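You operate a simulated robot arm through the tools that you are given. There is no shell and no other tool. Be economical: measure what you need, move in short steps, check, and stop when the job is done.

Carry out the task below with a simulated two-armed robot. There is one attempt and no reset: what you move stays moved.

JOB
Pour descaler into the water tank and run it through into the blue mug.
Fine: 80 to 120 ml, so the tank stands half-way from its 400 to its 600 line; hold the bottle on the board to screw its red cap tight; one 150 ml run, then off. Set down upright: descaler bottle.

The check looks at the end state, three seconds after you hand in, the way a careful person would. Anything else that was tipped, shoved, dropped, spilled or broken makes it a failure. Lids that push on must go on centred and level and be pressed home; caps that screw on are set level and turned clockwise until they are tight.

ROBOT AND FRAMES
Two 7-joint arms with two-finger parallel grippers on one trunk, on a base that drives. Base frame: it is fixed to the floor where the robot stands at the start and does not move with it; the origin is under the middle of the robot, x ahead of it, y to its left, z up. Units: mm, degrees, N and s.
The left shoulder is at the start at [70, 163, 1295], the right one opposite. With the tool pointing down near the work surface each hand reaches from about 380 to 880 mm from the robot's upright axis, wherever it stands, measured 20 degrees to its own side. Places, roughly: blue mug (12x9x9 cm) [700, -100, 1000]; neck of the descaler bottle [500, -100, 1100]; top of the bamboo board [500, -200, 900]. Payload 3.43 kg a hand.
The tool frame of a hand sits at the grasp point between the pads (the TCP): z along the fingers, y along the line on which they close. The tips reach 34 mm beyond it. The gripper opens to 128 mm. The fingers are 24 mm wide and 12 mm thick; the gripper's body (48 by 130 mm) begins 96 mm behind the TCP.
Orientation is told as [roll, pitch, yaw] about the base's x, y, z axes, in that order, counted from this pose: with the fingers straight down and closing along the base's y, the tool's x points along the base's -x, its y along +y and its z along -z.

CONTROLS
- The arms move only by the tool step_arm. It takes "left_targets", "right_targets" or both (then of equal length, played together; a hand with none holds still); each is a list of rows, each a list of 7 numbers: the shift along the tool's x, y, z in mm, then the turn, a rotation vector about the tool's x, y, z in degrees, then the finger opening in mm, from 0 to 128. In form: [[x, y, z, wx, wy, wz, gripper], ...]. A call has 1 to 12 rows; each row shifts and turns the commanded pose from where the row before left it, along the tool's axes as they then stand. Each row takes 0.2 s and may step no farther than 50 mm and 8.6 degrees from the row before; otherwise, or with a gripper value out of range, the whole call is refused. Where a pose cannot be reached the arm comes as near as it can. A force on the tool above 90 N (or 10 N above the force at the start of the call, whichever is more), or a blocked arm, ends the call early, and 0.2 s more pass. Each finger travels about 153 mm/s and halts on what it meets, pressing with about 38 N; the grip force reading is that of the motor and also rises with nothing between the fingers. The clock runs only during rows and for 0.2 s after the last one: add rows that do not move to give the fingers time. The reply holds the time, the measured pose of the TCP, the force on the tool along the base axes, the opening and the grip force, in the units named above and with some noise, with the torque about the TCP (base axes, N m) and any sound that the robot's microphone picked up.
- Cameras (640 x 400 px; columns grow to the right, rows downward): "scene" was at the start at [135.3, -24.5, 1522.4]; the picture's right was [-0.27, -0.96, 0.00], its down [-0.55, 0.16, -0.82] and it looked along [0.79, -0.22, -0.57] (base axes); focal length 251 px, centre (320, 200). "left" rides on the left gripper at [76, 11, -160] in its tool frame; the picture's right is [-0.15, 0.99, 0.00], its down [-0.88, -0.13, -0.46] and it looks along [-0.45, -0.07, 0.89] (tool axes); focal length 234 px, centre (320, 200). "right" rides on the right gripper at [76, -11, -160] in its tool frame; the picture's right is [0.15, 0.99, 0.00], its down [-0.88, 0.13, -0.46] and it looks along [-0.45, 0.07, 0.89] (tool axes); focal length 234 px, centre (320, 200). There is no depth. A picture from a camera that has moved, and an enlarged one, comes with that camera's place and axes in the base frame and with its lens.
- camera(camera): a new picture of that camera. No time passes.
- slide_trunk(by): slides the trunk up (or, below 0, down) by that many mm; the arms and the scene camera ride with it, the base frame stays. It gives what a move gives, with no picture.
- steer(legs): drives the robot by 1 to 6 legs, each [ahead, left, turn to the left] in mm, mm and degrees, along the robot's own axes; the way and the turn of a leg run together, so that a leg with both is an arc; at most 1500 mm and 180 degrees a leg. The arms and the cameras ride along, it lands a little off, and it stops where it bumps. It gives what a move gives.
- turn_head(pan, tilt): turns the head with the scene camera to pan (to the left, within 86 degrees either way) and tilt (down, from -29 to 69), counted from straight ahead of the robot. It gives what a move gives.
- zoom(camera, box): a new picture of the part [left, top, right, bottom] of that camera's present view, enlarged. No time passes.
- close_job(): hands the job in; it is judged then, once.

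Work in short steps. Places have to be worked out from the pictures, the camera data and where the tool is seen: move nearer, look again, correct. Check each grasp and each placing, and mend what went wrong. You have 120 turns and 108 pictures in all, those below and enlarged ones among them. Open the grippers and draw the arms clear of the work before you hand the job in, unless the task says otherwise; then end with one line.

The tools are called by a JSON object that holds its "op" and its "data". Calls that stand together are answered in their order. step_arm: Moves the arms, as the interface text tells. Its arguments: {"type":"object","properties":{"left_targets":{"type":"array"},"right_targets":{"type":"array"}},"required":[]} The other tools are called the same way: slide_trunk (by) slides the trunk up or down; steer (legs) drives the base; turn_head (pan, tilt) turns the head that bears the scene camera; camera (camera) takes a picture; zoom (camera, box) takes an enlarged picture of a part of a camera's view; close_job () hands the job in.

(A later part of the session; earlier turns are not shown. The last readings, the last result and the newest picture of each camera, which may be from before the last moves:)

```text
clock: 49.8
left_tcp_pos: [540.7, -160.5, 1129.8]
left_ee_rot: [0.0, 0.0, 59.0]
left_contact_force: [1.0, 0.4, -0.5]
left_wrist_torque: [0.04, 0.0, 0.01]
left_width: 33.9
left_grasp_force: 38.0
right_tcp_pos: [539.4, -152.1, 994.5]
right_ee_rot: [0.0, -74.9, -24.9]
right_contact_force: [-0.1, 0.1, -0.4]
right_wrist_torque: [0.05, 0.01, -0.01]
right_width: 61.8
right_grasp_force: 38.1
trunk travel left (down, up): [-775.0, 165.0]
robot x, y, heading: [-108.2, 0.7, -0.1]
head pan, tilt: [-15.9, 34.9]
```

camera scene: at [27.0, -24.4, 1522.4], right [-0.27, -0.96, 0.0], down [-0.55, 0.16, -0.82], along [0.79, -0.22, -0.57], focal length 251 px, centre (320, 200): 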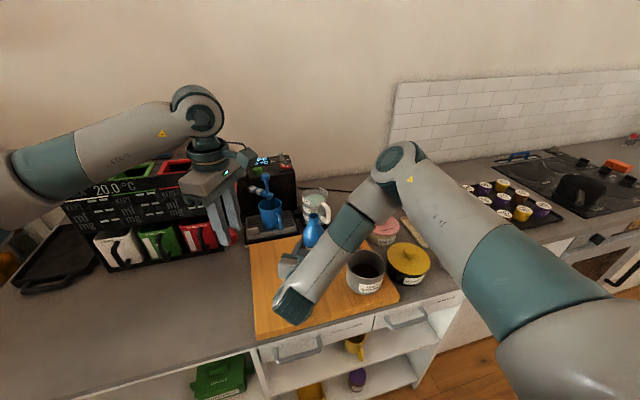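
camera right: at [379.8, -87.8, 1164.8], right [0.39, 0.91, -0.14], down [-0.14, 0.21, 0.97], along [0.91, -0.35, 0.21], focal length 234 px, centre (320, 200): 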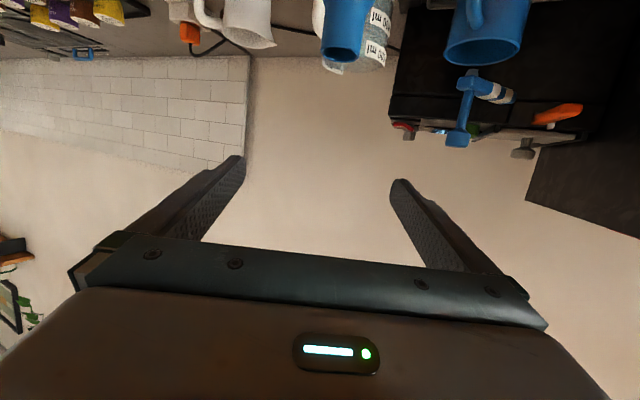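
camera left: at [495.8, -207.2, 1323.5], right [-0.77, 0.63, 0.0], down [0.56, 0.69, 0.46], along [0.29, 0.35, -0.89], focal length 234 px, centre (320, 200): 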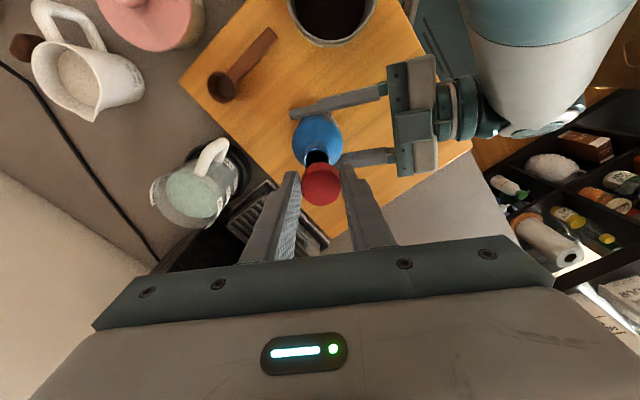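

{"op": "step_arm", "data": {"left_targets": [[0, 0, 1, 0, 0, 0, 20], [0, 0, 1, 0, 0, 0, 20], [0, 0, 1, 0, 0, 0, 20]]}}

{"op": "camera", "data": {"camera": "right"}}

{"op": "zoom", "data": {"camera": "scene", "box": [290, 190, 340, 230]}}

```text
clock: 50.6
left_tcp_pos: [539.6, -159.5, 1128.9]
left_ee_rot: [0.0, 0.0, 59.1]
left_contact_force: [0.0, 2.5, 20.1]
left_wrist_torque: [0.17, 0.01, -0.17]
left_width: 33.5
left_grasp_force: 37.9
right_tcp_pos: [540.4, -152.7, 995.1]
right_ee_rot: [-0.2, -74.9, -25.1]
right_contact_force: [5.4, -2.7, -7.6]
right_wrist_torque: [0.29, -0.39, 0.1]
right_width: 61.9
right_grasp_force: 38.0
trunk travel left (down, up): [-775.0, 165.0]
robot x, y, heading: [-109.0, 3.2, 0.1]
head pan, tilt: [-15.9, 34.9]
```

```text
41 pictures are left
camera right: at [377.7, -88.0, 962.9], right [0.39, 0.91, -0.14], down [-0.14, 0.21, 0.97], along [0.91, -0.35, 0.21], focal length 234 px, centre (320, 200)
```

right: 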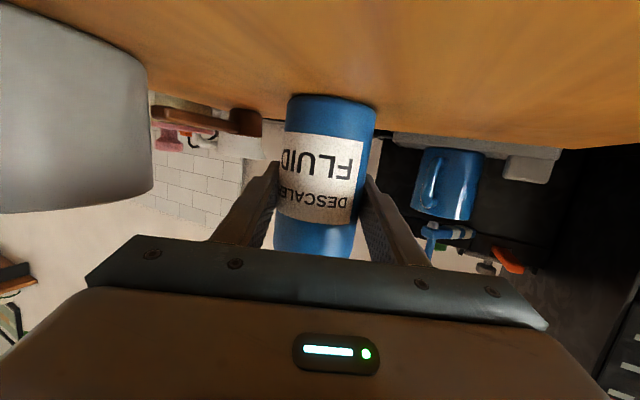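

```text
10.00 times, centred on (315, 210) of scene
camera zoom: at [26.5, -24.3, 1522.7], right [-0.27, -0.96, 0.0], down [-0.55, 0.16, -0.82], along [0.79, -0.22, -0.57], focal length 2513 px, centre (370, 100)
```

zoom: 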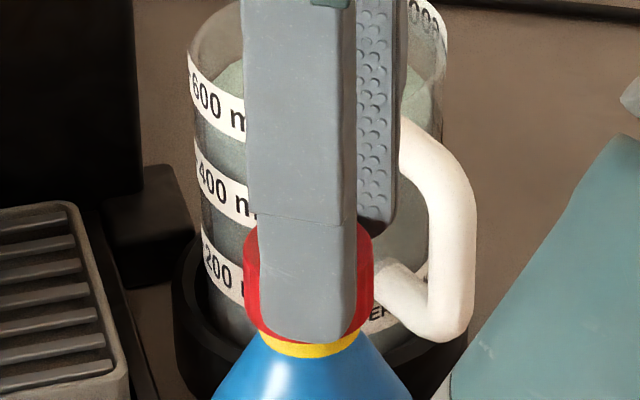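

Contact: 20 N, resting on the thread start. Now turn clockwise 85° about the cap's axis with slight downward feed.

{"op": "step_arm", "data": {"left_targets": [[0, 0.74, 0.08, 0, 0, 8.5, 20], [0, 0.74, 0.08, 0, 0, 8.5, 20], [0, 0.74, 0.08, 0, 0, 8.5, 20], [0, 0.74, 0.08, 0, 0, 8.5, 20], [0, 0.74, 0.08, 0, 0, 8.5, 20], [0, 0.74, 0.08, 0, 0, 8.5, 20], [0, 0.74, 0.08, 0, 0, 8.5, 20], [0, 0.74, 0.08, 0, 0, 8.5, 20], [0, 0.74, 0.08, 0, 0, 8.5, 20], [0, 0.74, 0.08, 0, 0, 8.5, 20]]}}

{"op": "zoom", "data": {"camera": "scene", "box": [290, 190, 340, 230]}}

```text
clock: 52.8
left_tcp_pos: [537.0, -152.7, 1125.4]
left_ee_rot: [0.0, 0.0, -26.0]
left_contact_force: [7.3, 17.3, 12.6]
left_wrist_torque: [0.9, -0.03, 0.12]
left_width: 32.4
left_grasp_force: 37.7
right_tcp_pos: [538.6, -152.6, 995.1]
right_ee_rot: [-0.3, -75.1, -25.0]
right_contact_force: [-5.9, -16.8, -0.8]
right_wrist_torque: [1.0, -1.14, -0.04]
right_width: 62.0
right_grasp_force: 37.4
trunk travel left (down, up): [-775.0, 165.0]
robot x, y, heading: [-103.8, -3.3, -0.2]
head pan, tilt: [-15.9, 34.9]
```

```text
10.00 times, centred on (315, 210) of scene
camera zoom: at [26.0, -24.1, 1522.5], right [-0.27, -0.96, 0.0], down [-0.55, 0.16, -0.82], along [0.79, -0.23, -0.57], focal length 2513 px, centre (370, 100)
```

zoom: 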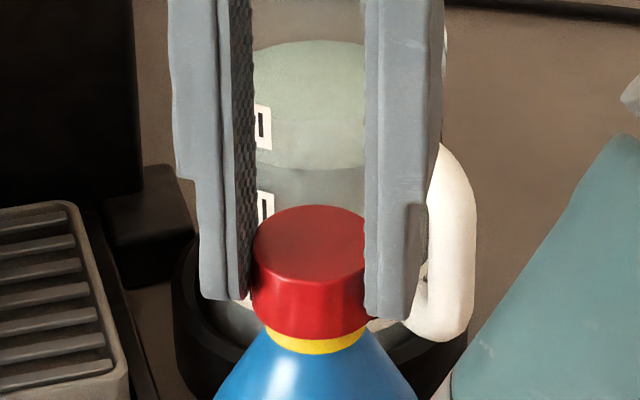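

The cap sits level on the thread with some side load. I'll open the left fingers and look to re-centre before the next turn.

{"op": "step_arm", "data": {"left_targets": [[0, 0, 0, 0, 0, 0, 60], [0, 0, 0, 0, 0, 0, 60]]}}

{"op": "zoom", "data": {"camera": "left", "box": [260, 100, 380, 220]}}

```text
clock: 53.4
left_tcp_pos: [535.7, -154.4, 1125.4]
left_ee_rot: [-0.2, 0.0, -25.8]
left_contact_force: [-0.2, -0.2, 0.8]
left_wrist_torque: [-0.01, 0.0, 0.0]
left_width: 60.0
left_grasp_force: 0.1
right_tcp_pos: [538.8, -151.2, 994.5]
right_ee_rot: [0.0, -75.1, -24.9]
right_contact_force: [0.2, 2.1, 3.1]
right_wrist_torque: [-0.03, -0.08, 0.04]
right_width: 62.0
right_grasp_force: 38.3
trunk travel left (down, up): [-775.0, 165.0]
robot x, y, heading: [-109.0, 1.5, -0.1]
head pan, tilt: [-15.9, 34.9]
```

```text
3.33 times, centred on (320, 160) of left
camera zoom: at [472.9, -112.1, 1284.3], right [0.56, 0.83, 0.0], down [0.74, -0.5, 0.46], along [0.38, -0.26, -0.89], focal length 781 px, centre (320, 333)
```

zoom: 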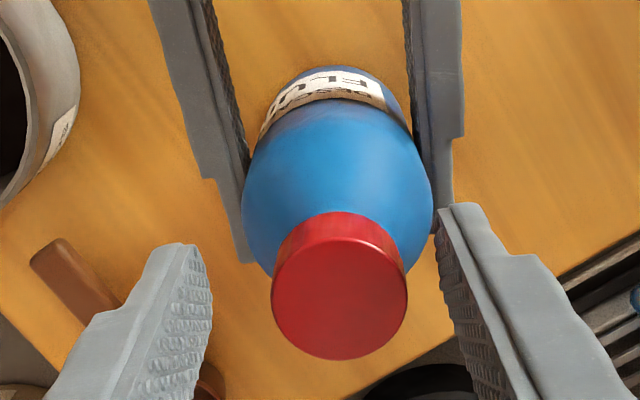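

The cap centre is 4 mm off in both directions. Re-centre and wind the open hand back counter-clockwise.

{"op": "step_arm", "data": {"left_targets": [[-4.2, 3.7, 0, 0, 0, 0, 60], [0, 0, 0, 0, 0, -8.5, 60], [0, 0, 0, 0, 0, -8.5, 60], [0, 0, 0, 0, 0, -8.5, 60], [0, 0, 0, 0, 0, -8.5, 60], [0, 0, 0, 0, 0, -8.5, 60], [0, 0, 0, 0, 0, -8.5, 60], [0, 0, 0, 0, 0, -8.5, 60], [0, 0, 0, 0, 0, -8.5, 60], [0, 0, 0, 0, 0, -8.5, 60], [0, 0, 0, 0, 0, -8.5, 60], [0, 0, 0, 0, 0, -8.5, 60]]}}

{"op": "zoom", "data": {"camera": "left", "box": [260, 100, 380, 220]}}

```text
clock: 56.0
left_tcp_pos: [542.0, -152.1, 1125.6]
left_ee_rot: [0.1, 0.0, 67.8]
left_contact_force: [0.7, -0.5, 0.0]
left_wrist_torque: [0.02, 0.03, 0.0]
left_width: 59.8
left_grasp_force: 0.0
right_tcp_pos: [539.7, -151.5, 995.1]
right_ee_rot: [-0.1, -75.1, -25.0]
right_contact_force: [2.2, 2.3, 6.6]
right_wrist_torque: [-0.09, -0.33, 0.11]
right_width: 62.0
right_grasp_force: 38.0
trunk travel left (down, up): [-775.0, 165.0]
robot x, y, heading: [-107.4, -1.2, -0.2]
head pan, tilt: [-15.9, 34.9]
```

```text
3.33 times, centred on (320, 160) of left
camera zoom: at [503.2, -218.4, 1283.8], right [-0.86, 0.51, 0.0], down [0.45, 0.77, 0.46], along [0.23, 0.39, -0.89], focal length 781 px, centre (320, 333)
```

zoom: 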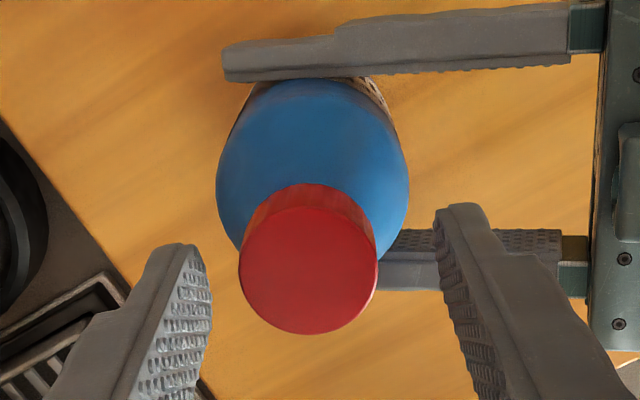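

The two views together put the cap at about [544,-155]. Shift by (2.3,-2.7), close on it, and begin turning.

{"op": "step_arm", "data": {"left_targets": [[2.3, -2.7, 0, 0, 0, 0, 60], [0, 0, 0, 0, 0, 0, 40], [0, 0, 0, 0, 0, 0, 20], [0, 0, 0, 0, 0, 0, 20], [0, 0, 0.1, 0, 0, 8.5, 20], [0, 0, 0.1, 0, 0, 8.5, 20], [0, 0, 0.1, 0, 0, 8.5, 20], [0, 0, 0.1, 0, 0, 8.5, 20]]}}

```text
clock: 57.8
left_tcp_pos: [543.2, -155.0, 1125.2]
left_ee_rot: [0.2, 0.0, 33.5]
left_contact_force: [-8.8, 3.9, -4.0]
left_wrist_torque: [-0.02, 0.7, -0.02]
left_width: 32.6
left_grasp_force: 38.5
right_tcp_pos: [540.3, -151.8, 995.9]
right_ee_rot: [-0.1, -75.0, -25.2]
right_contact_force: [8.0, -2.1, 6.3]
right_wrist_torque: [0.49, 0.36, 0.02]
right_width: 61.9
right_grasp_force: 38.3
trunk travel left (down, up): [-775.0, 165.0]
robot x, y, heading: [-109.3, -2.1, 0.0]
head pan, tilt: [-15.9, 34.9]
```

Low turning torque so far; continue clockwise.

{"op": "step_arm", "data": {"left_targets": [[0, 0, 0.1, 0, 0, 8.5, 20], [0, 0, 0.1, 0, 0, 8.5, 20], [0, 0, 0.1, 0, 0, 8.5, 20], [0, 0, 0.1, 0, 0, 8.5, 20], [0, 0, 0.1, 0, 0, 8.5, 20], [0, 0, 0.1, 0, 0, 8.5, 20], [0, 0, 0.1, 0, 0, 8.5, 20]]}}

{"op": "zoom", "data": {"camera": "scene", "box": [290, 190, 340, 230]}}

```text
clock: 59.4
left_tcp_pos: [543.9, -154.9, 1125.1]
left_ee_rot: [0.1, 0.0, -25.9]
left_contact_force: [-6.6, 11.3, 9.2]
left_wrist_torque: [0.68, 0.67, -0.03]
left_width: 32.5
left_grasp_force: 37.7
right_tcp_pos: [539.6, -151.7, 995.3]
right_ee_rot: [-0.2, -75.1, -25.0]
right_contact_force: [11.7, -10.8, 2.2]
right_wrist_torque: [0.63, -0.37, 0.11]
right_width: 61.5
right_grasp_force: 37.7
trunk travel left (down, up): [-775.0, 165.0]
robot x, y, heading: [-112.6, -0.6, -0.0]
head pan, tilt: [-15.9, 34.9]
```

```text
10.00 times, centred on (315, 210) of scene
camera zoom: at [26.4, -23.9, 1522.6], right [-0.27, -0.96, 0.0], down [-0.55, 0.16, -0.82], along [0.79, -0.22, -0.57], focal length 2513 px, centre (370, 100)
```

zoom: 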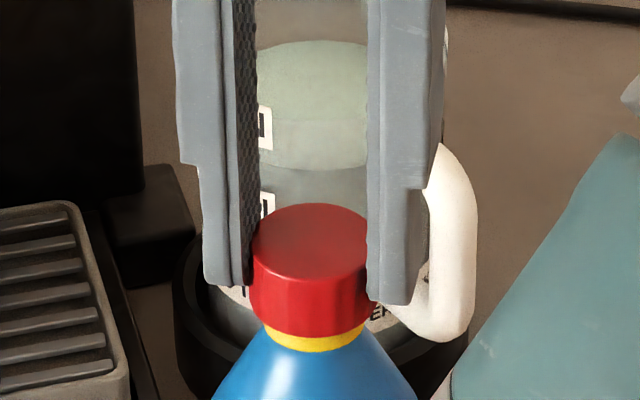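

The cap turns without resistance, so it isn't tight yet. Open, wind back 85°, and repeat.

{"op": "step_arm", "data": {"left_targets": [[0, 0, 0, 0, 0, 0, 50], [0, 0, 0, 0, 0, 0, 60], [0, 0, 0, 0, 0, -8.5, 60], [0, 0, 0, 0, 0, -8.5, 60], [0, 0, 0, 0, 0, -8.5, 60], [0, 0, 0, 0, 0, -8.5, 60], [0, 0, 0, 0, 0, -8.5, 60], [0, 0, 0, 0, 0, -8.5, 60], [0, 0, 0, 0, 0, -8.5, 60], [0, 0, 0, 0, 0, -8.5, 60], [0, 0, 0, 0, 0, -8.5, 60], [0, 0, 0, 0, 0, -8.5, 60]]}}

{"op": "zoom", "data": {"camera": "left", "box": [260, 100, 380, 220]}}

```text
clock: 62.0
left_tcp_pos: [544.1, -155.1, 1124.1]
left_ee_rot: [0.0, 0.0, 59.1]
left_contact_force: [-1.2, 0.3, 0.6]
left_wrist_torque: [-0.02, -0.01, 0.0]
left_width: 60.0
left_grasp_force: 0.0
right_tcp_pos: [539.4, -152.5, 994.6]
right_ee_rot: [-0.1, -75.2, -25.0]
right_contact_force: [0.1, 2.0, 3.1]
right_wrist_torque: [0.0, -0.11, 0.01]
right_width: 61.4
right_grasp_force: 37.5
trunk travel left (down, up): [-775.0, 165.0]
robot x, y, heading: [-107.3, 0.1, -0.1]
head pan, tilt: [-15.9, 34.9]
```

```text
3.33 times, centred on (320, 160) of left
camera zoom: at [495.7, -215.3, 1282.9], right [-0.78, 0.63, 0.0], down [0.56, 0.69, 0.46], along [0.29, 0.35, -0.89], focal length 781 px, centre (320, 333)
```

zoom: 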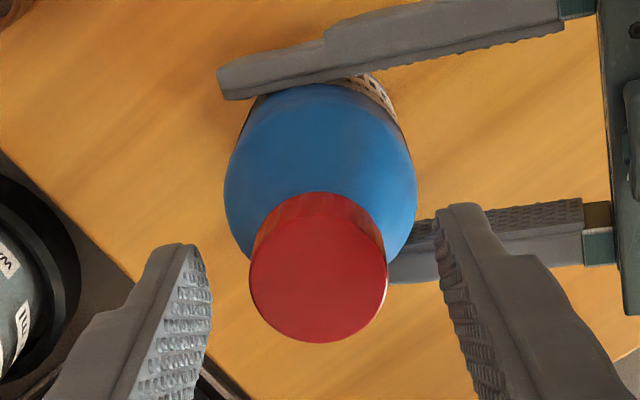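

Well centred. Close with a little downward push and turn 85° more.

{"op": "step_arm", "data": {"left_targets": [[0.5, -1, 0, 0, 0, 0, 35], [0, 0, 0, 0, 0, 0, 15], [0, 0, 1, 0, 0, 8.5, 15], [0, 0, 0.1, 0, 0, 8.5, 15], [0, 0, 0.1, 0, 0, 8.5, 15], [0, 0, 0.1, 0, 0, 8.5, 15], [0, 0, 0.1, 0, 0, 8.5, 15], [0, 0, 0.1, 0, 0, 8.5, 15], [0, 0, 0.1, 0, 0, 8.5, 15], [0, 0, 0.1, 0, 0, 8.5, 15], [0, 0, 0.1, 0, 0, 8.5, 15], [0, 0, 0.1, 0, 0, 8.5, 15]]}}

{"op": "zoom", "data": {"camera": "scene", "box": [290, 190, 340, 230]}}

```text
clock: 64.6
left_tcp_pos: [544.5, -156.3, 1120.4]
left_ee_rot: [0.1, 0.1, -25.9]
left_contact_force: [2.0, 10.1, -1.4]
left_wrist_torque: [0.37, -0.08, 0.33]
left_width: 34.3
left_grasp_force: 37.6
right_tcp_pos: [539.4, -153.5, 995.5]
right_ee_rot: [0.1, -75.0, -25.1]
right_contact_force: [-3.2, -9.4, 4.5]
right_wrist_torque: [0.82, -0.2, -0.39]
right_width: 61.1
right_grasp_force: 37.6
trunk travel left (down, up): [-775.0, 165.0]
robot x, y, heading: [-109.4, -2.1, -0.3]
head pan, tilt: [-15.9, 34.9]
```

```text
10.00 times, centred on (315, 210) of scene
camera zoom: at [26.4, -24.3, 1522.4], right [-0.27, -0.96, 0.0], down [-0.55, 0.16, -0.82], along [0.79, -0.23, -0.57], focal length 2513 px, centre (370, 100)
```

zoom: 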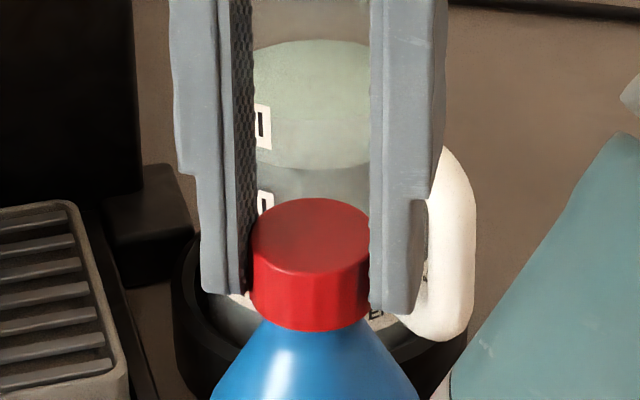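

The yellow band is now covered and torque has risen to 0.33 N·m. Turn a bit more to confirm tightness.

{"op": "step_arm", "data": {"left_targets": [[0, 0, 0, 0, 0, 7, 15], [0, 0, 0, 0, 0, 7, 15]]}}

```text
clock: 65.2
left_tcp_pos: [545.0, -156.4, 1121.6]
left_ee_rot: [0.1, 0.1, -39.8]
left_contact_force: [4.3, 12.8, -5.5]
left_wrist_torque: [0.51, -0.06, 0.54]
left_width: 32.1
left_grasp_force: 37.9
right_tcp_pos: [540.0, -153.2, 996.2]
right_ee_rot: [-0.1, -75.2, -25.2]
right_contact_force: [-5.1, -12.7, 7.2]
right_wrist_torque: [0.98, -0.52, -0.64]
right_width: 61.5
right_grasp_force: 38.5
trunk travel left (down, up): [-775.0, 165.0]
robot x, y, heading: [-110.5, -0.7, -0.2]
head pan, tilt: [-15.9, 34.9]
```

{"op": "step_arm", "data": {"left_targets": [[0, 0, 0, 0, 0, 7, 15], [0, 0, 0, 0, 0, 7, 15]]}}

```text
clock: 65.8
left_tcp_pos: [545.4, -157.7, 1122.2]
left_ee_rot: [0.2, 0.0, -53.9]
left_contact_force: [6.3, 12.3, -2.9]
left_wrist_torque: [0.45, -0.28, 0.77]
left_width: 34.0
left_grasp_force: 38.0
right_tcp_pos: [540.1, -153.1, 995.3]
right_ee_rot: [-0.1, -75.2, -25.1]
right_contact_force: [-5.5, -14.6, 7.1]
right_wrist_torque: [0.65, -0.74, -0.85]
right_width: 61.4
right_grasp_force: 38.6
trunk travel left (down, up): [-775.0, 165.0]
robot x, y, heading: [-108.4, -2.8, 0.1]
head pan, tilt: [-15.9, 34.9]
```

{"op": "step_arm", "data": {"left_targets": [[0, 0, 0, 0, 0, 5, 15], [0, 0, 0, 0, 0, 5, 15]]}}

{"op": "zoom", "data": {"camera": "scene", "box": [280, 190, 340, 270]}}

```text
clock: 66.4
left_tcp_pos: [545.3, -155.4, 1121.6]
left_ee_rot: [0.0, 0.0, -56.4]
left_contact_force: [8.4, 11.8, -0.7]
left_wrist_torque: [0.44, -0.32, 0.39]
left_width: 34.1
left_grasp_force: 37.7
left hand out of reach, approached as far as the arm can: row 2
right_tcp_pos: [539.7, -153.0, 996.1]
right_ee_rot: [-0.1, -75.1, -25.2]
right_contact_force: [-6.4, -16.1, 7.5]
right_wrist_torque: [0.62, -0.99, -0.52]
right_width: 61.6
right_grasp_force: 38.2
trunk travel left (down, up): [-775.0, 165.0]
robot x, y, heading: [-110.0, -0.0, -0.3]
head pan, tilt: [-15.9, 34.9]
```

```text
5.00 times, centred on (310, 230) of scene
camera zoom: at [26.5, -24.8, 1522.5], right [-0.27, -0.96, 0.0], down [-0.55, 0.16, -0.82], along [0.79, -0.22, -0.57], focal length 1257 px, centre (370, 50)
```

zoom: 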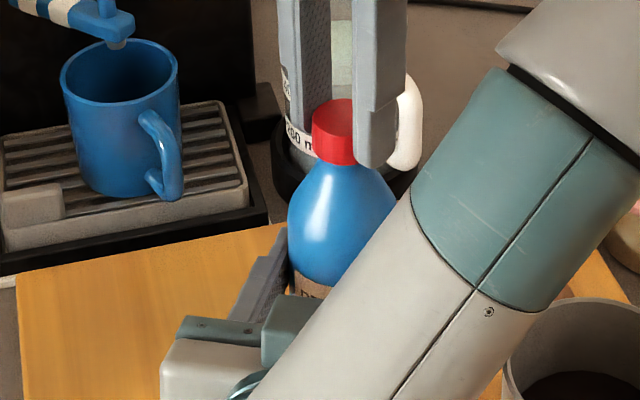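

Limit of the wrist reached. I'll do one more regrip to confirm that it's really tight.

{"op": "step_arm", "data": {"left_targets": [[0, 0, 0, 0, 0, 0, 50], [0, 0, 0, 0, 0, 0, 60], [0, 0, 0, 0, 0, -8.5, 60], [0, 0, 0, 0, 0, -8.5, 60], [0, 0, 0, 0, 0, -8.5, 60], [0, 0, 0, 0, 0, -8.5, 60], [0, 0, 0, 0, 0, -8.5, 60], [0, 0, 0, 0, 0, -8.5, 60], [0, 0, 0, 0, 0, -8.5, 60], [0, 0, 0, 0, 0, -8.5, 60], [0, 0, 0, 0, 0, 0, 60]]}}

{"op": "step_arm", "data": {"left_targets": [[0, 0, 0, 0, 0, 0, 35], [0, 0, 0, 0, 0, 0, 10], [0, 0, 0, 0, 0, 0, 10], [0, 0, 0, 0, 0, 8.5, 10], [0, 0, 0, 0, 0, 8.5, 10], [0, 0, 0, 0, 0, 8.5, 10]]}}

```text
clock: 68.8
left_tcp_pos: [543.8, -155.3, 1124.1]
left_ee_rot: [0.1, 0.0, 11.7]
left_contact_force: [-1.5, -0.6, -0.8]
left_wrist_torque: [0.0, -0.01, 0.01]
left_width: 60.0
left_grasp_force: 0.1
right_tcp_pos: [540.2, -152.4, 995.2]
right_ee_rot: [0.0, -75.1, -25.0]
right_contact_force: [-0.7, 1.4, 2.5]
right_wrist_torque: [-0.02, -0.03, 0.01]
right_width: 61.2
right_grasp_force: 38.0
trunk travel left (down, up): [-775.0, 165.0]
robot x, y, heading: [-107.6, 0.6, -0.0]
head pan, tilt: [-15.9, 34.9]
```

```text
clock: 70.2
left_tcp_pos: [545.4, -155.9, 1121.7]
left_ee_rot: [0.0, 0.0, -14.1]
left_contact_force: [-0.3, -0.8, 0.8]
left_wrist_torque: [0.13, 0.04, 0.67]
left_width: 34.6
left_grasp_force: 38.0
right_tcp_pos: [539.6, -153.4, 994.6]
right_ee_rot: [-0.1, -75.1, -25.0]
right_contact_force: [-0.8, 2.5, -0.2]
right_wrist_torque: [-0.15, -0.07, -0.63]
right_width: 61.6
right_grasp_force: 37.8
trunk travel left (down, up): [-775.0, 165.0]
robot x, y, heading: [-104.9, 2.2, 0.0]
head pan, tilt: [-15.9, 34.9]
```

Torque rises at once to 0.67 N·m. One further push.

{"op": "step_arm", "data": {"left_targets": [[0, 0, 0, 0, 0, 8.5, 10], [0, 0, 0, 0, 0, 8.5, 10]]}}

{"op": "zoom", "data": {"camera": "left", "box": [260, 80, 380, 220]}}

```text
clock: 70.8
left_tcp_pos: [546.0, -154.7, 1122.9]
left_ee_rot: [0.1, -0.1, -30.9]
left_contact_force: [0.0, 4.9, 1.4]
left_wrist_torque: [0.23, -0.03, 0.2]
left_width: 33.7
left_grasp_force: 38.0
right_tcp_pos: [538.8, -153.1, 995.2]
right_ee_rot: [-0.1, -75.1, -25.1]
right_contact_force: [-0.6, -4.4, 0.2]
right_wrist_torque: [0.4, -0.13, -0.2]
right_width: 61.4
right_grasp_force: 38.2
trunk travel left (down, up): [-775.0, 165.0]
robot x, y, heading: [-107.5, -0.8, -0.1]
head pan, tilt: [-15.9, 34.9]
```

```text
2.86 times, centred on (320, 150) of left
camera zoom: at [486.2, -108.3, 1281.1], right [0.63, 0.77, 0.0], down [0.69, -0.56, 0.45], along [0.35, -0.29, -0.89], focal length 669 px, centre (320, 343)
```

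zoom: 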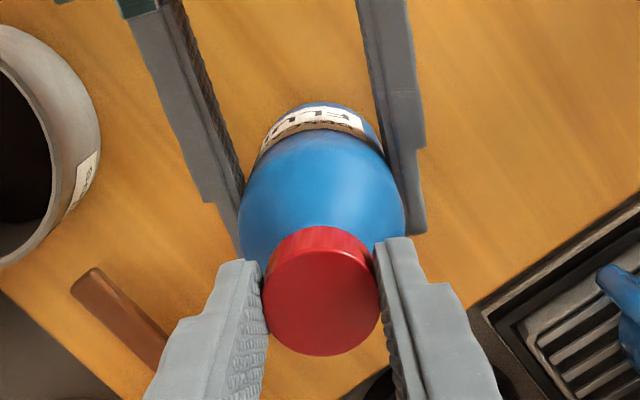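

The torque peaks and then slips at the finger limit, and the cap is down on the shoulder band — tight. Release the cap and lift the left hand away.

{"op": "step_arm", "data": {"left_targets": [[0, 0, 0, 0, 0, 0, 50], [0, 0, 0, 0, 0, 0, 70], [0, 0, -40, 0, 0, 0, 70], [0, 0, -45, 0, 0, 0, 70], [0, 0, -45, 0, 0, -8, 70], [0, 40, -10, 0, 0, -8, 70], [0, 45, -10, 0, 0, -8, 70], [0, 45, 0, 0, 0, -6, 70], [0, 45, 0, 0, 0, 0, 70]]}}

{"op": "camera", "data": {"camera": "scene"}}

```text
clock: 72.8
left_tcp_pos: [580.5, 14.4, 1273.4]
left_ee_rot: [-0.1, 0.1, -0.9]
left_contact_force: [0.9, 0.5, -0.6]
left_wrist_torque: [-0.02, 0.01, 0.05]
left_width: 69.8
left_grasp_force: 0.1
right_tcp_pos: [539.1, -150.0, 994.5]
right_ee_rot: [-0.6, -75.1, -24.5]
right_contact_force: [-0.2, 1.3, 0.5]
right_wrist_torque: [-0.03, 0.02, 0.01]
right_width: 61.4
right_grasp_force: 38.4
trunk travel left (down, up): [-775.0, 165.0]
robot x, y, heading: [-110.9, -1.1, -0.2]
head pan, tilt: [-15.9, 34.9]
```

```text
31 pictures are left
camera scene: at [27.2, -21.2, 1522.4], right [-0.27, -0.96, 0.0], down [-0.55, 0.15, -0.82], along [0.79, -0.23, -0.57], focal length 251 px, centre (320, 200)
```

scene: 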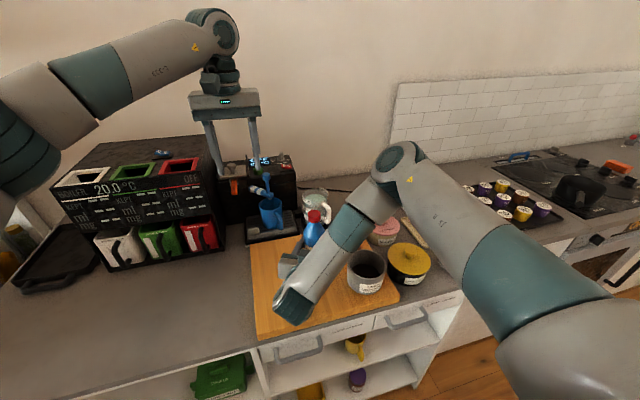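

Now release the bottle with the right hand and lift straight up clear of it.

{"op": "step_arm", "data": {"right_targets": [[0, 0, 0, 0, 0, 0, 75], [0, 0, 0, 0, 0, 0, 100], [0, 0, 0, 0, 0, 0, 128], [-30, 0, -8, 0, 0, 0, 128], [-46, 0, -12.3, 0, 0, 0, 128], [-46, 0, -12.3, 0, 0, 0, 128], [-46, 0, -12.3, 0, 0, 0, 128], [-35, 0, -9.4, 0, 0, 0, 128]]}}

{"op": "zoom", "data": {"camera": "left", "box": [40, 20, 440, 280]}}

```text
clock: 74.6
left_tcp_pos: [578.5, 11.4, 1273.5]
left_ee_rot: [0.0, -0.1, -0.9]
left_contact_force: [-0.5, 0.2, 0.2]
left_wrist_torque: [-0.03, 0.02, -0.01]
left_width: 70.0
left_grasp_force: 0.1
right_tcp_pos: [540.3, -151.2, 1205.9]
right_ee_rot: [0.0, -75.0, -25.0]
right_contact_force: [0.0, -0.5, 0.8]
right_wrist_torque: [-0.02, 0.07, 0.03]
right_width: 128.0
right_grasp_force: 0.1
trunk travel left (down, up): [-775.0, 165.0]
robot x, y, heading: [-107.0, -1.8, 0.1]
head pan, tilt: [-15.9, 34.9]
```

```text
1.54 times, centred on (240, 150) of left
camera zoom: at [502.9, 23.4, 1432.7], right [0.16, 0.99, 0.0], down [0.88, -0.14, 0.46], along [0.45, -0.07, -0.89], focal length 360 px, centre (443, 277)
```

zoom: 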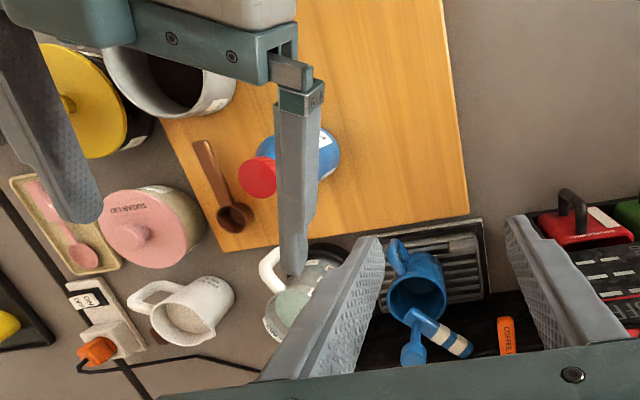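

The bottle stands capped and upright. Move the right hand off to the right, then drive forward to the machine.

{"op": "step_arm", "data": {"right_targets": [[-15, -31.9, 17.1, 0, 0, 0, 128], [-15, -31.9, 17.1, 0, 0, 0, 128], [-15, -31.9, 17.1, 0, 0, 0, 128], [-15, -31.9, 17.1, 0, 0, 0, 128], [-40, 0, -10.7, 0, 0, 0, 128]], "left_targets": [[0, 0, 0, 0, 0, 0, 40], [0, 0, 0, 0, 0, 0, 10], [0, 0, 0, 0, 0, 0, 0], [0, 0, 0, 0, 0, 0, 0], [0, 0, 0, 0, 0, 0, 0]]}}

{"op": "steer", "data": {"legs": [[110, 0, 0]]}}

{"op": "camera", "data": {"camera": "scene"}}

{"op": "camera", "data": {"camera": "left"}}

```text
clock: 75.8
left_tcp_pos: [578.7, 12.8, 1274.5]
left_ee_rot: [0.0, -0.1, -1.0]
left_contact_force: [-0.2, 0.7, 0.4]
left_wrist_torque: [-0.04, -0.01, 0.0]
left_width: 0.1
left_grasp_force: 32.7
right_tcp_pos: [558.0, -301.3, 1287.8]
right_ee_rot: [-0.4, -75.1, -24.9]
right_contact_force: [-0.1, 0.6, -0.2]
right_wrist_torque: [-0.03, 0.0, -0.01]
right_width: 128.2
right_grasp_force: 0.1
trunk travel left (down, up): [-775.0, 165.0]
robot x, y, heading: [-110.2, -0.9, -0.2]
head pan, tilt: [-15.9, 34.9]
```

```text
clock: 77.0
left_tcp_pos: [686.9, 13.4, 1275.1]
left_ee_rot: [0.0, -0.1, -0.7]
left_contact_force: [-0.5, -0.2, -0.9]
left_wrist_torque: [0.01, 0.02, -0.01]
left_width: 0.0
left_grasp_force: 33.2
right_tcp_pos: [667.3, -300.3, 1287.8]
right_ee_rot: [0.1, -75.0, -25.1]
right_contact_force: [-1.1, -0.6, 0.9]
right_wrist_torque: [0.03, -0.04, 0.01]
right_width: 127.9
right_grasp_force: 0.0
trunk travel left (down, up): [-775.0, 165.0]
robot x, y, heading: [1.0, 3.5, 0.0]
head pan, tilt: [-15.9, 34.9]
```

```text
29 pictures are left
camera scene: at [133.8, -24.2, 1522.7], right [-0.27, -0.96, 0.0], down [-0.55, 0.16, -0.82], along [0.79, -0.22, -0.57], focal length 251 px, centre (320, 200)
```

scene: 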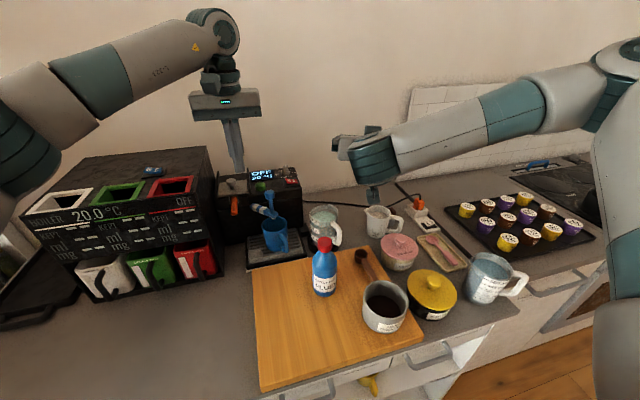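

```text
28 pictures are left
camera left: at [610.6, 24.3, 1433.3], right [0.16, 0.99, 0.0], down [0.88, -0.14, 0.46], along [0.45, -0.07, -0.89], focal length 234 px, centre (320, 200)
```

left: 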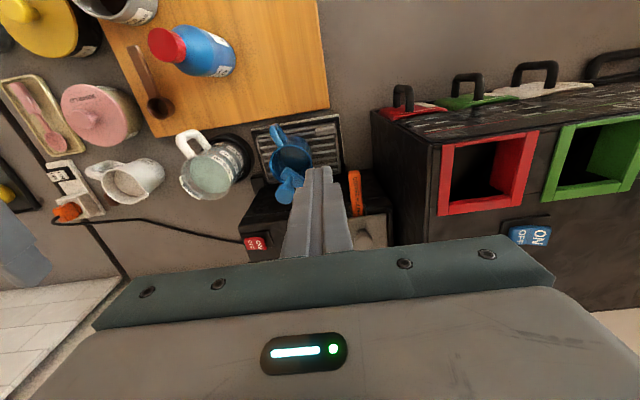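

The rocker is at about [846,-128,1099] and the green button at [855,-28,1105]. Pull the left hand back and turn the right hand to a 35° forward-down pointing pose, fingers closed, for pressing.

{"op": "step_arm", "data": {"left_targets": [[30, 30, -15, 0, 0, 0, 0], [30, 30, -15, 0, 0, 0, 0], [30, 30, -15, 0, 0, 0, 0], [0, 0, 0, 0, 0, 0, 0], [0, 0, 0, 0, 0, 0, 0], [0, 0, 0, 0, 0, 0, 0], [0, 0, 0, 0, 0, 0, 0], [0, 0, 0, 0, 0, 0, 0]], "right_targets": [[0, 0, 0, -8.05, 0, -2.16, 100], [0, 0, 0, -8.05, 0, -2.16, 60], [0, 0, 0, -8.05, 0, -2.16, 20], [0, 0, 0, 0, 8, 0, 0], [0, 0, 0, 0, 8, 0, 0], [0, 0, 0, 0, 8, 0, 0], [0, 0, 0, 0, 8, 0, 0], [0, 0, 0, 0, 8, 0, 0]]}}

```text
clock: 78.8
left_tcp_pos: [601.7, 103.0, 1317.8]
left_ee_rot: [0.1, 0.1, -0.8]
left_contact_force: [-0.4, 0.6, -0.3]
left_wrist_torque: [-0.04, 0.02, 0.02]
left_width: 0.0
left_grasp_force: 33.7
right_tcp_pos: [669.0, -299.7, 1286.6]
right_ee_rot: [-0.1, -34.8, 0.2]
right_contact_force: [0.9, 0.2, 0.3]
right_wrist_torque: [0.0, -0.02, -0.01]
right_width: 0.0
right_grasp_force: 32.8
trunk travel left (down, up): [-775.0, 165.0]
robot x, y, heading: [-1.2, -1.1, 0.2]
head pan, tilt: [-15.9, 34.9]
```

Move the right fingertip above the ON half of the rocker.

{"op": "step_arm", "data": {"right_targets": [[-12.8, 31, 30.4, 0, 0, 0, 0], [-12.8, 31, 30.4, 0, 0, 0, 0], [-12.8, 31, 30.4, 0, 0, 0, 0], [-12.8, 31, 30.4, 0, 0, 0, 0], [-12.8, 31, 30.4, 0, 0, 0, 0], [-12.8, 31, 30.4, 0, 0, 0, 0], [0, 0, 0, 0, 0, 0, 0]]}}

{"op": "zoom", "data": {"camera": "scene", "box": [230, 140, 330, 210]}}

{"op": "camera", "data": {"camera": "left"}}

```text
clock: 80.4
left_tcp_pos: [600.1, 101.1, 1319.1]
left_ee_rot: [0.1, -0.1, -0.9]
left_contact_force: [0.0, 0.9, -0.1]
left_wrist_torque: [0.03, -0.02, -0.02]
left_width: 0.1
left_grasp_force: 32.8
right_tcp_pos: [837.9, -117.3, 1183.2]
right_ee_rot: [0.0, -35.0, 0.0]
right_contact_force: [-0.8, 0.0, 0.3]
right_wrist_torque: [0.02, 0.0, -0.02]
right_width: 0.3
right_grasp_force: 33.2
trunk travel left (down, up): [-775.0, 165.0]
robot x, y, heading: [-0.0, -3.9, -0.0]
head pan, tilt: [-15.9, 34.9]
```

```text
5.71 times, centred on (280, 175) of scene
camera zoom: at [135.2, -25.3, 1522.4], right [-0.27, -0.96, 0.0], down [-0.55, 0.16, -0.82], along [0.79, -0.22, -0.57], focal length 1436 px, centre (549, 343)
```

zoom: 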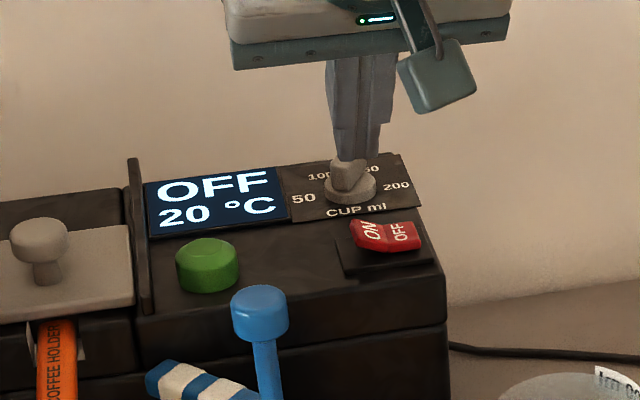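

```text
26 pictures are left
camera left: at [524.5, 112.7, 1477.9], right [0.16, 0.99, 0.0], down [0.88, -0.14, 0.46], along [0.45, -0.07, -0.89], focal length 234 px, centre (320, 200)
```

left: 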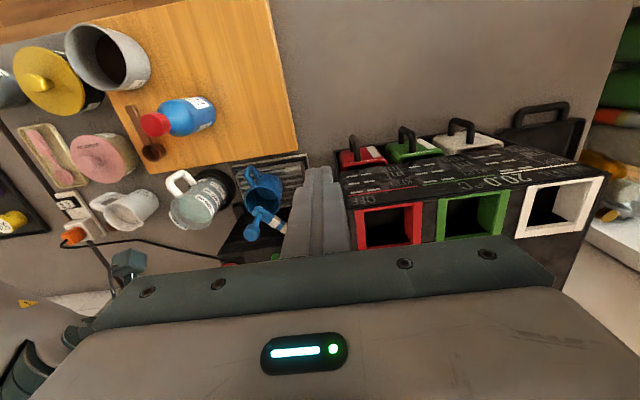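

The tip is over the ON half. Lower 36 mm straight down, then press in small steps.

{"op": "step_arm", "data": {"right_targets": [[9, 0, 16.5, 0, 0, 0, 0], [9.5, 0, 14.5, 0, 0, 0, 0], [1.7, 0, 2.5, 0, 0, 0, 0], [0, 0, 0, 0, 0, 0, 0]]}}

{"op": "zoom", "data": {"camera": "scene", "box": [260, 150, 310, 195]}}

```text
clock: 81.4
left_tcp_pos: [599.7, 103.7, 1318.8]
left_ee_rot: [-0.1, -0.1, -0.8]
left_contact_force: [0.2, 0.2, 0.1]
left_wrist_torque: [-0.02, -0.01, -0.02]
left_width: 0.0
left_grasp_force: 33.0
right_tcp_pos: [839.5, -115.5, 1142.9]
right_ee_rot: [-0.2, -34.9, -0.1]
right_contact_force: [-0.3, 0.0, 0.6]
right_wrist_torque: [-0.01, -0.02, 0.04]
right_width: 0.0
right_grasp_force: 33.1
trunk travel left (down, up): [-775.0, 165.0]
robot x, y, heading: [-0.0, 3.7, -0.0]
head pan, tilt: [-15.9, 34.9]
```

```text
8.89 times, centred on (285, 172) of scene
camera zoom: at [135.8, -24.1, 1522.4], right [-0.27, -0.96, 0.0], down [-0.55, 0.16, -0.82], along [0.79, -0.22, -0.57], focal length 2234 px, centre (631, 444)
```

zoom: 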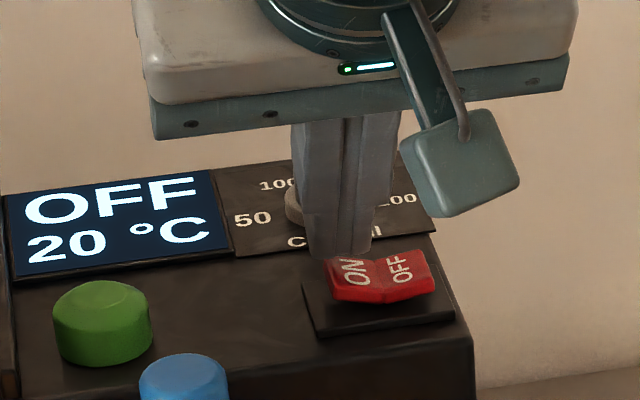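

Slightly left; shift 3 mm right and press down in small steps.

{"op": "step_arm", "data": {"right_targets": [[1.7, -3, 2.5, 0, 0, 0, 0], [1.7, 0, 2.5, 0, 0, 0, 0], [0.6, 0, 0.8, 0, 0, 0, 0]]}}

```text
clock: 82.2
left_tcp_pos: [599.7, 101.8, 1318.9]
left_ee_rot: [0.0, 0.0, -0.8]
left_contact_force: [0.1, -0.2, 0.2]
left_wrist_torque: [-0.03, -0.02, 0.01]
left_width: 0.0
left_grasp_force: 33.5
right_tcp_pos: [838.6, -117.8, 1137.7]
right_ee_rot: [-0.1, -35.3, 0.0]
right_contact_force: [2.5, -0.4, 11.5]
right_wrist_torque: [0.0, -0.21, 0.04]
right_width: 0.0
right_grasp_force: 33.0
trunk travel left (down, up): [-775.0, 165.0]
robot x, y, heading: [0.4, -2.3, 0.1]
head pan, tilt: [-15.9, 34.9]
```

Contact at 11.5 N. Press 3 mm further.

{"op": "step_arm", "data": {"right_targets": [[0.9, 0, 1.2, 0, 0, 0, 0], [0.9, 0, 1.2, 0, 0, 0, 0]]}}

{"op": "zoom", "data": {"camera": "scene", "box": [260, 150, 310, 195]}}

```text
clock: 82.8
left_tcp_pos: [598.9, 101.5, 1320.7]
left_ee_rot: [0.0, 0.0, -0.8]
left_contact_force: [0.3, 0.5, 0.3]
left_wrist_torque: [-0.02, 0.02, 0.0]
left_width: 0.1
left_grasp_force: 33.1
right_tcp_pos: [838.0, -118.0, 1137.7]
right_ee_rot: [0.0, -35.6, 0.0]
right_contact_force: [12.3, -2.2, 30.6]
right_wrist_torque: [-0.14, -0.73, -0.01]
right_width: 0.0
right_grasp_force: 33.1
trunk travel left (down, up): [-775.0, 165.0]
robot x, y, heading: [5.5, 0.2, 0.1]
head pan, tilt: [-15.9, 34.9]
```

```text
8.89 times, centred on (285, 172) of scene
camera zoom: at [133.5, -23.9, 1523.0], right [-0.27, -0.96, 0.0], down [-0.55, 0.16, -0.82], along [0.79, -0.22, -0.57], focal length 2234 px, centre (631, 444)
```

zoom: 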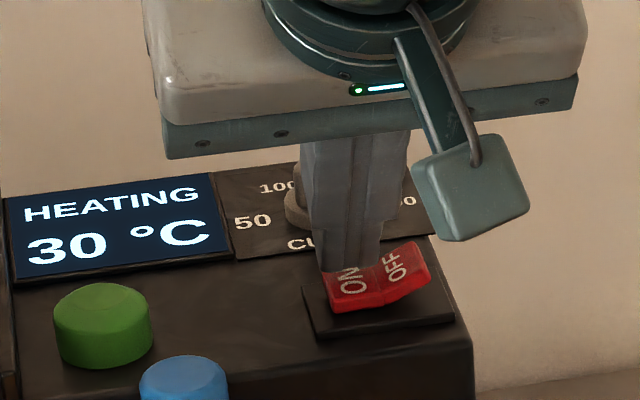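

The machine is on and heating (30 °C). Lift, then move over the green button at about [848,-29], and look at the knob setting.

{"op": "step_arm", "data": {"right_targets": [[-13, 0, -18.5, 0, 0, 0, 0], [-13, 0, -18.5, 0, 0, 0, 0], [0, 45, 0, 0, 0, 0, 0], [0, 44, 0, 0, 0, 0, 0], [0, 0, 0, 0, 0, 0, 0]]}}

{"op": "zoom", "data": {"camera": "scene", "box": [245, 145, 315, 200]}}

{"op": "zoom", "data": {"camera": "right", "box": [160, 20, 400, 240]}}

```text
clock: 84.0
left_tcp_pos: [600.7, 101.1, 1319.0]
left_ee_rot: [0.1, 0.0, -0.9]
left_contact_force: [0.1, -1.1, 0.1]
left_wrist_torque: [0.01, -0.02, 0.0]
left_width: 0.3
left_grasp_force: 33.5
right_tcp_pos: [840.3, -29.9, 1176.1]
right_ee_rot: [0.1, -35.1, -0.1]
right_contact_force: [0.3, -0.5, -0.6]
right_wrist_torque: [0.0, 0.07, 0.01]
right_width: 0.1
right_grasp_force: 32.8
trunk travel left (down, up): [-775.0, 165.0]
robot x, y, heading: [2.8, -0.1, -0.1]
head pan, tilt: [-15.9, 34.9]
```

```text
7.27 times, centred on (280, 172) of scene
camera zoom: at [134.8, -26.4, 1522.5], right [-0.27, -0.96, 0.0], down [-0.55, 0.16, -0.82], along [0.79, -0.22, -0.57], focal length 1828 px, centre (611, 400)
```

zoom: 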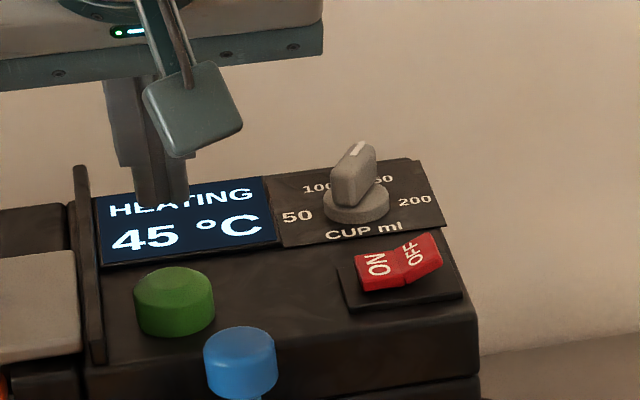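

```text
1.82 times, centred on (280, 130) of right
camera zoom: at [685.7, -40.1, 1263.8], right [-0.12, 0.99, -0.08], down [0.46, 0.13, 0.88], along [0.88, 0.07, -0.47], focal length 426 px, centre (393, 327)
```

zoom: 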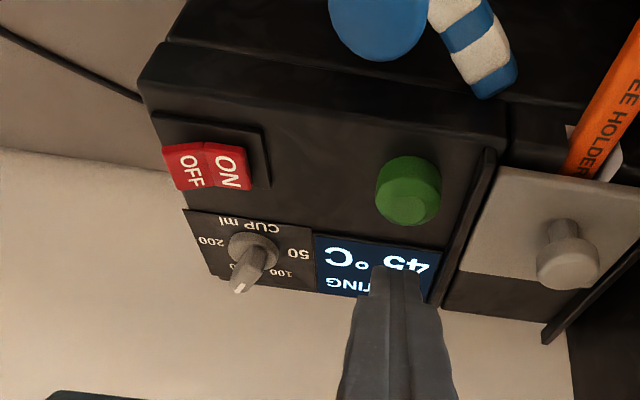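

{"op": "zoom", "data": {"camera": "right", "box": [170, 120, 240, 190]}}

```text
5.71 times, centred on (205, 155) of right
camera zoom: at [685.7, -40.1, 1263.8], right [-0.12, 0.99, -0.08], down [0.46, 0.13, 0.88], along [0.88, 0.07, -0.47], focal length 1338 px, centre (977, 457)
```

zoom: 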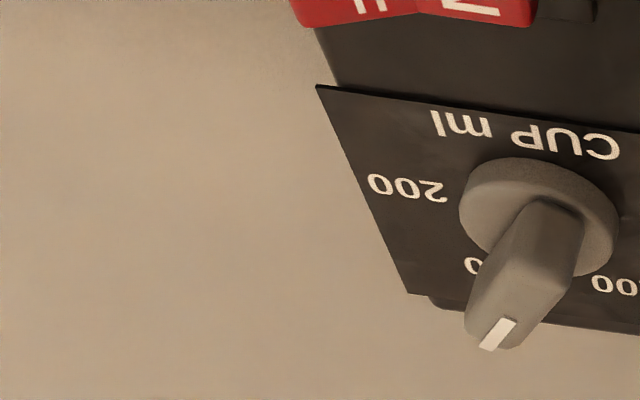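

The knob points at 150. Let it heat while lowering to just above the green button.

{"op": "step_arm", "data": {"right_targets": [[7.2, 0, 10.2, 0, 0, 0, 0], [7.2, 0, 10.2, 0, 0, 0, 0], [0, 0, 0, 0, 0, 0, 0], [0, 0, 0, 0, 0, 0, 0], [0, 0, 0, 0, 0, 0, 0], [0, 0, 0, 0, 0, 0, 0], [0, 0, 0, 0, 0, 0, 0], [0, 0, 0, 0, 0, 0, 0], [0, 0, 0, 0, 0, 0, 0], [0, 0, 0, 0, 0, 0, 0], [0, 0, 0, 0, 0, 0, 0], [0, 0, 0, 0, 0, 0, 0]]}}

{"op": "zoom", "data": {"camera": "scene", "box": [245, 145, 315, 200]}}

```text
clock: 86.6
left_tcp_pos: [601.5, 101.7, 1318.9]
left_ee_rot: [-0.1, 0.1, -0.8]
left_contact_force: [-0.8, -0.1, 0.8]
left_wrist_torque: [-0.01, -0.01, 0.01]
left_width: 0.0
left_grasp_force: 33.3
right_tcp_pos: [839.3, -27.6, 1152.4]
right_ee_rot: [-0.1, -34.9, 0.0]
right_contact_force: [-0.6, -0.8, 0.2]
right_wrist_torque: [-0.02, 0.0, 0.0]
right_width: 0.1
right_grasp_force: 33.3
trunk travel left (down, up): [-775.0, 165.0]
robot x, y, heading: [-2.1, -1.7, -0.2]
head pan, tilt: [-15.9, 34.9]
```

```text
7.27 times, centred on (280, 172) of scene
camera zoom: at [135.8, -24.1, 1522.4], right [-0.27, -0.96, 0.0], down [-0.55, 0.16, -0.82], along [0.79, -0.22, -0.57], focal length 1828 px, centre (611, 400)
```

zoom: 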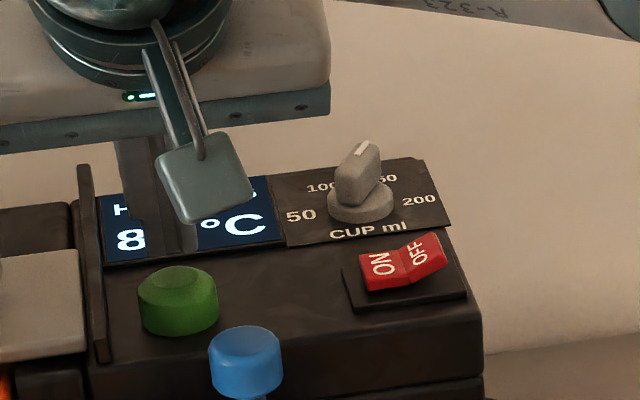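

About 80 °C. Wait 2 s more, shifting 2.5 mm right.

{"op": "step_arm", "data": {"right_targets": [[0, -2.5, 0, 0, 0, 0, 0], [0, 0, 0, 0, 0, 0, 0], [0, 0, 0, 0, 0, 0, 0], [0, 0, 0, 0, 0, 0, 0], [0, 0, 0, 0, 0, 0, 0], [0, 0, 0, 0, 0, 0, 0], [0, 0, 0, 0, 0, 0, 0], [0, 0, 0, 0, 0, 0, 0], [0, 0, 0, 0, 0, 0, 0], [0, 0, 0, 0, 0, 0, 0], [0, 0, 0, 0, 0, 0, 0], [0, 0, 0, 0, 0, 0, 0]]}}

{"op": "zoom", "data": {"camera": "right", "box": [240, 80, 420, 220]}}

```text
clock: 89.2
left_tcp_pos: [601.9, 103.3, 1319.4]
left_ee_rot: [0.0, 0.0, -0.9]
left_contact_force: [-0.2, -0.3, -0.7]
left_wrist_torque: [0.01, 0.03, -0.03]
left_width: 0.1
left_grasp_force: 32.8
right_tcp_pos: [839.2, -30.8, 1153.3]
right_ee_rot: [-0.1, -35.0, 0.0]
right_contact_force: [0.3, -0.1, 0.0]
right_wrist_torque: [-0.01, 0.03, 0.0]
right_width: 0.0
right_grasp_force: 32.9
trunk travel left (down, up): [-775.0, 165.0]
robot x, y, heading: [1.0, -0.3, 0.2]
head pan, tilt: [-15.9, 34.9]
```

```text
2.86 times, centred on (330, 150) of right
camera zoom: at [685.7, -41.5, 1239.5], right [-0.12, 0.99, -0.08], down [0.46, 0.13, 0.88], along [0.88, 0.07, -0.47], focal length 669 px, centre (291, 343)
```

zoom: 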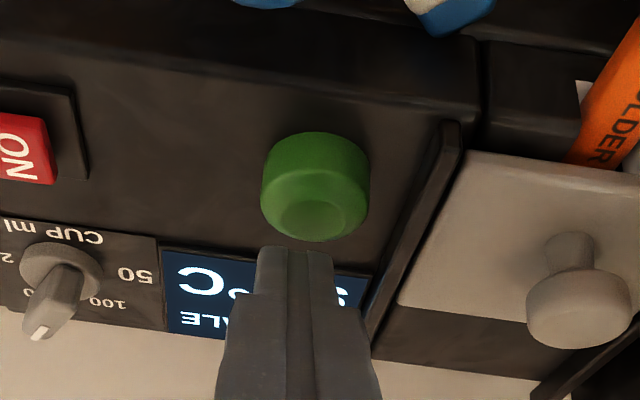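

The display now shows a descale message. The button is ~3 mm further left, so shift and press down.

{"op": "step_arm", "data": {"right_targets": [[2.9, 3, 4.1, 0, 0, 0, 0], [2.3, 0, 3.3, 0, 0, 0, 0], [0, 0, 0, 0, 0, 0, 0]]}}

```text
clock: 90.0
left_tcp_pos: [599.9, 103.1, 1319.0]
left_ee_rot: [0.0, 0.0, -0.8]
left_contact_force: [1.1, -0.4, 0.4]
left_wrist_torque: [0.03, -0.04, -0.01]
left_width: 0.1
left_grasp_force: 32.9
right_tcp_pos: [839.4, -28.5, 1143.3]
right_ee_rot: [0.0, -35.1, 0.2]
right_contact_force: [-0.4, 1.4, 1.3]
right_wrist_torque: [0.01, -0.03, 0.04]
right_width: 0.0
right_grasp_force: 33.1
trunk travel left (down, up): [-775.0, 165.0]
robot x, y, heading: [0.4, -2.4, -0.1]
head pan, tilt: [-15.9, 34.9]
```

{"op": "step_arm", "data": {"right_targets": [[1.2, 0, 1.6, 0, 0, 0, 0], [1.2, 0, 1.6, 0, 0, 0, 0]]}}

```text
clock: 90.6
left_tcp_pos: [601.1, 103.2, 1319.5]
left_ee_rot: [0.0, 0.0, -0.9]
left_contact_force: [0.4, -0.3, 0.2]
left_wrist_torque: [0.0, 0.01, -0.04]
left_width: 0.0
left_grasp_force: 33.1
right_tcp_pos: [838.8, -28.0, 1140.0]
right_ee_rot: [-0.1, -35.0, 0.0]
right_contact_force: [2.0, 1.6, 3.5]
right_wrist_torque: [0.02, -0.09, 0.04]
right_width: 0.2
right_grasp_force: 33.1
trunk travel left (down, up): [-775.0, 165.0]
robot x, y, heading: [0.2, 1.4, 0.0]
head pan, tilt: [-15.9, 34.9]
heard: click
```

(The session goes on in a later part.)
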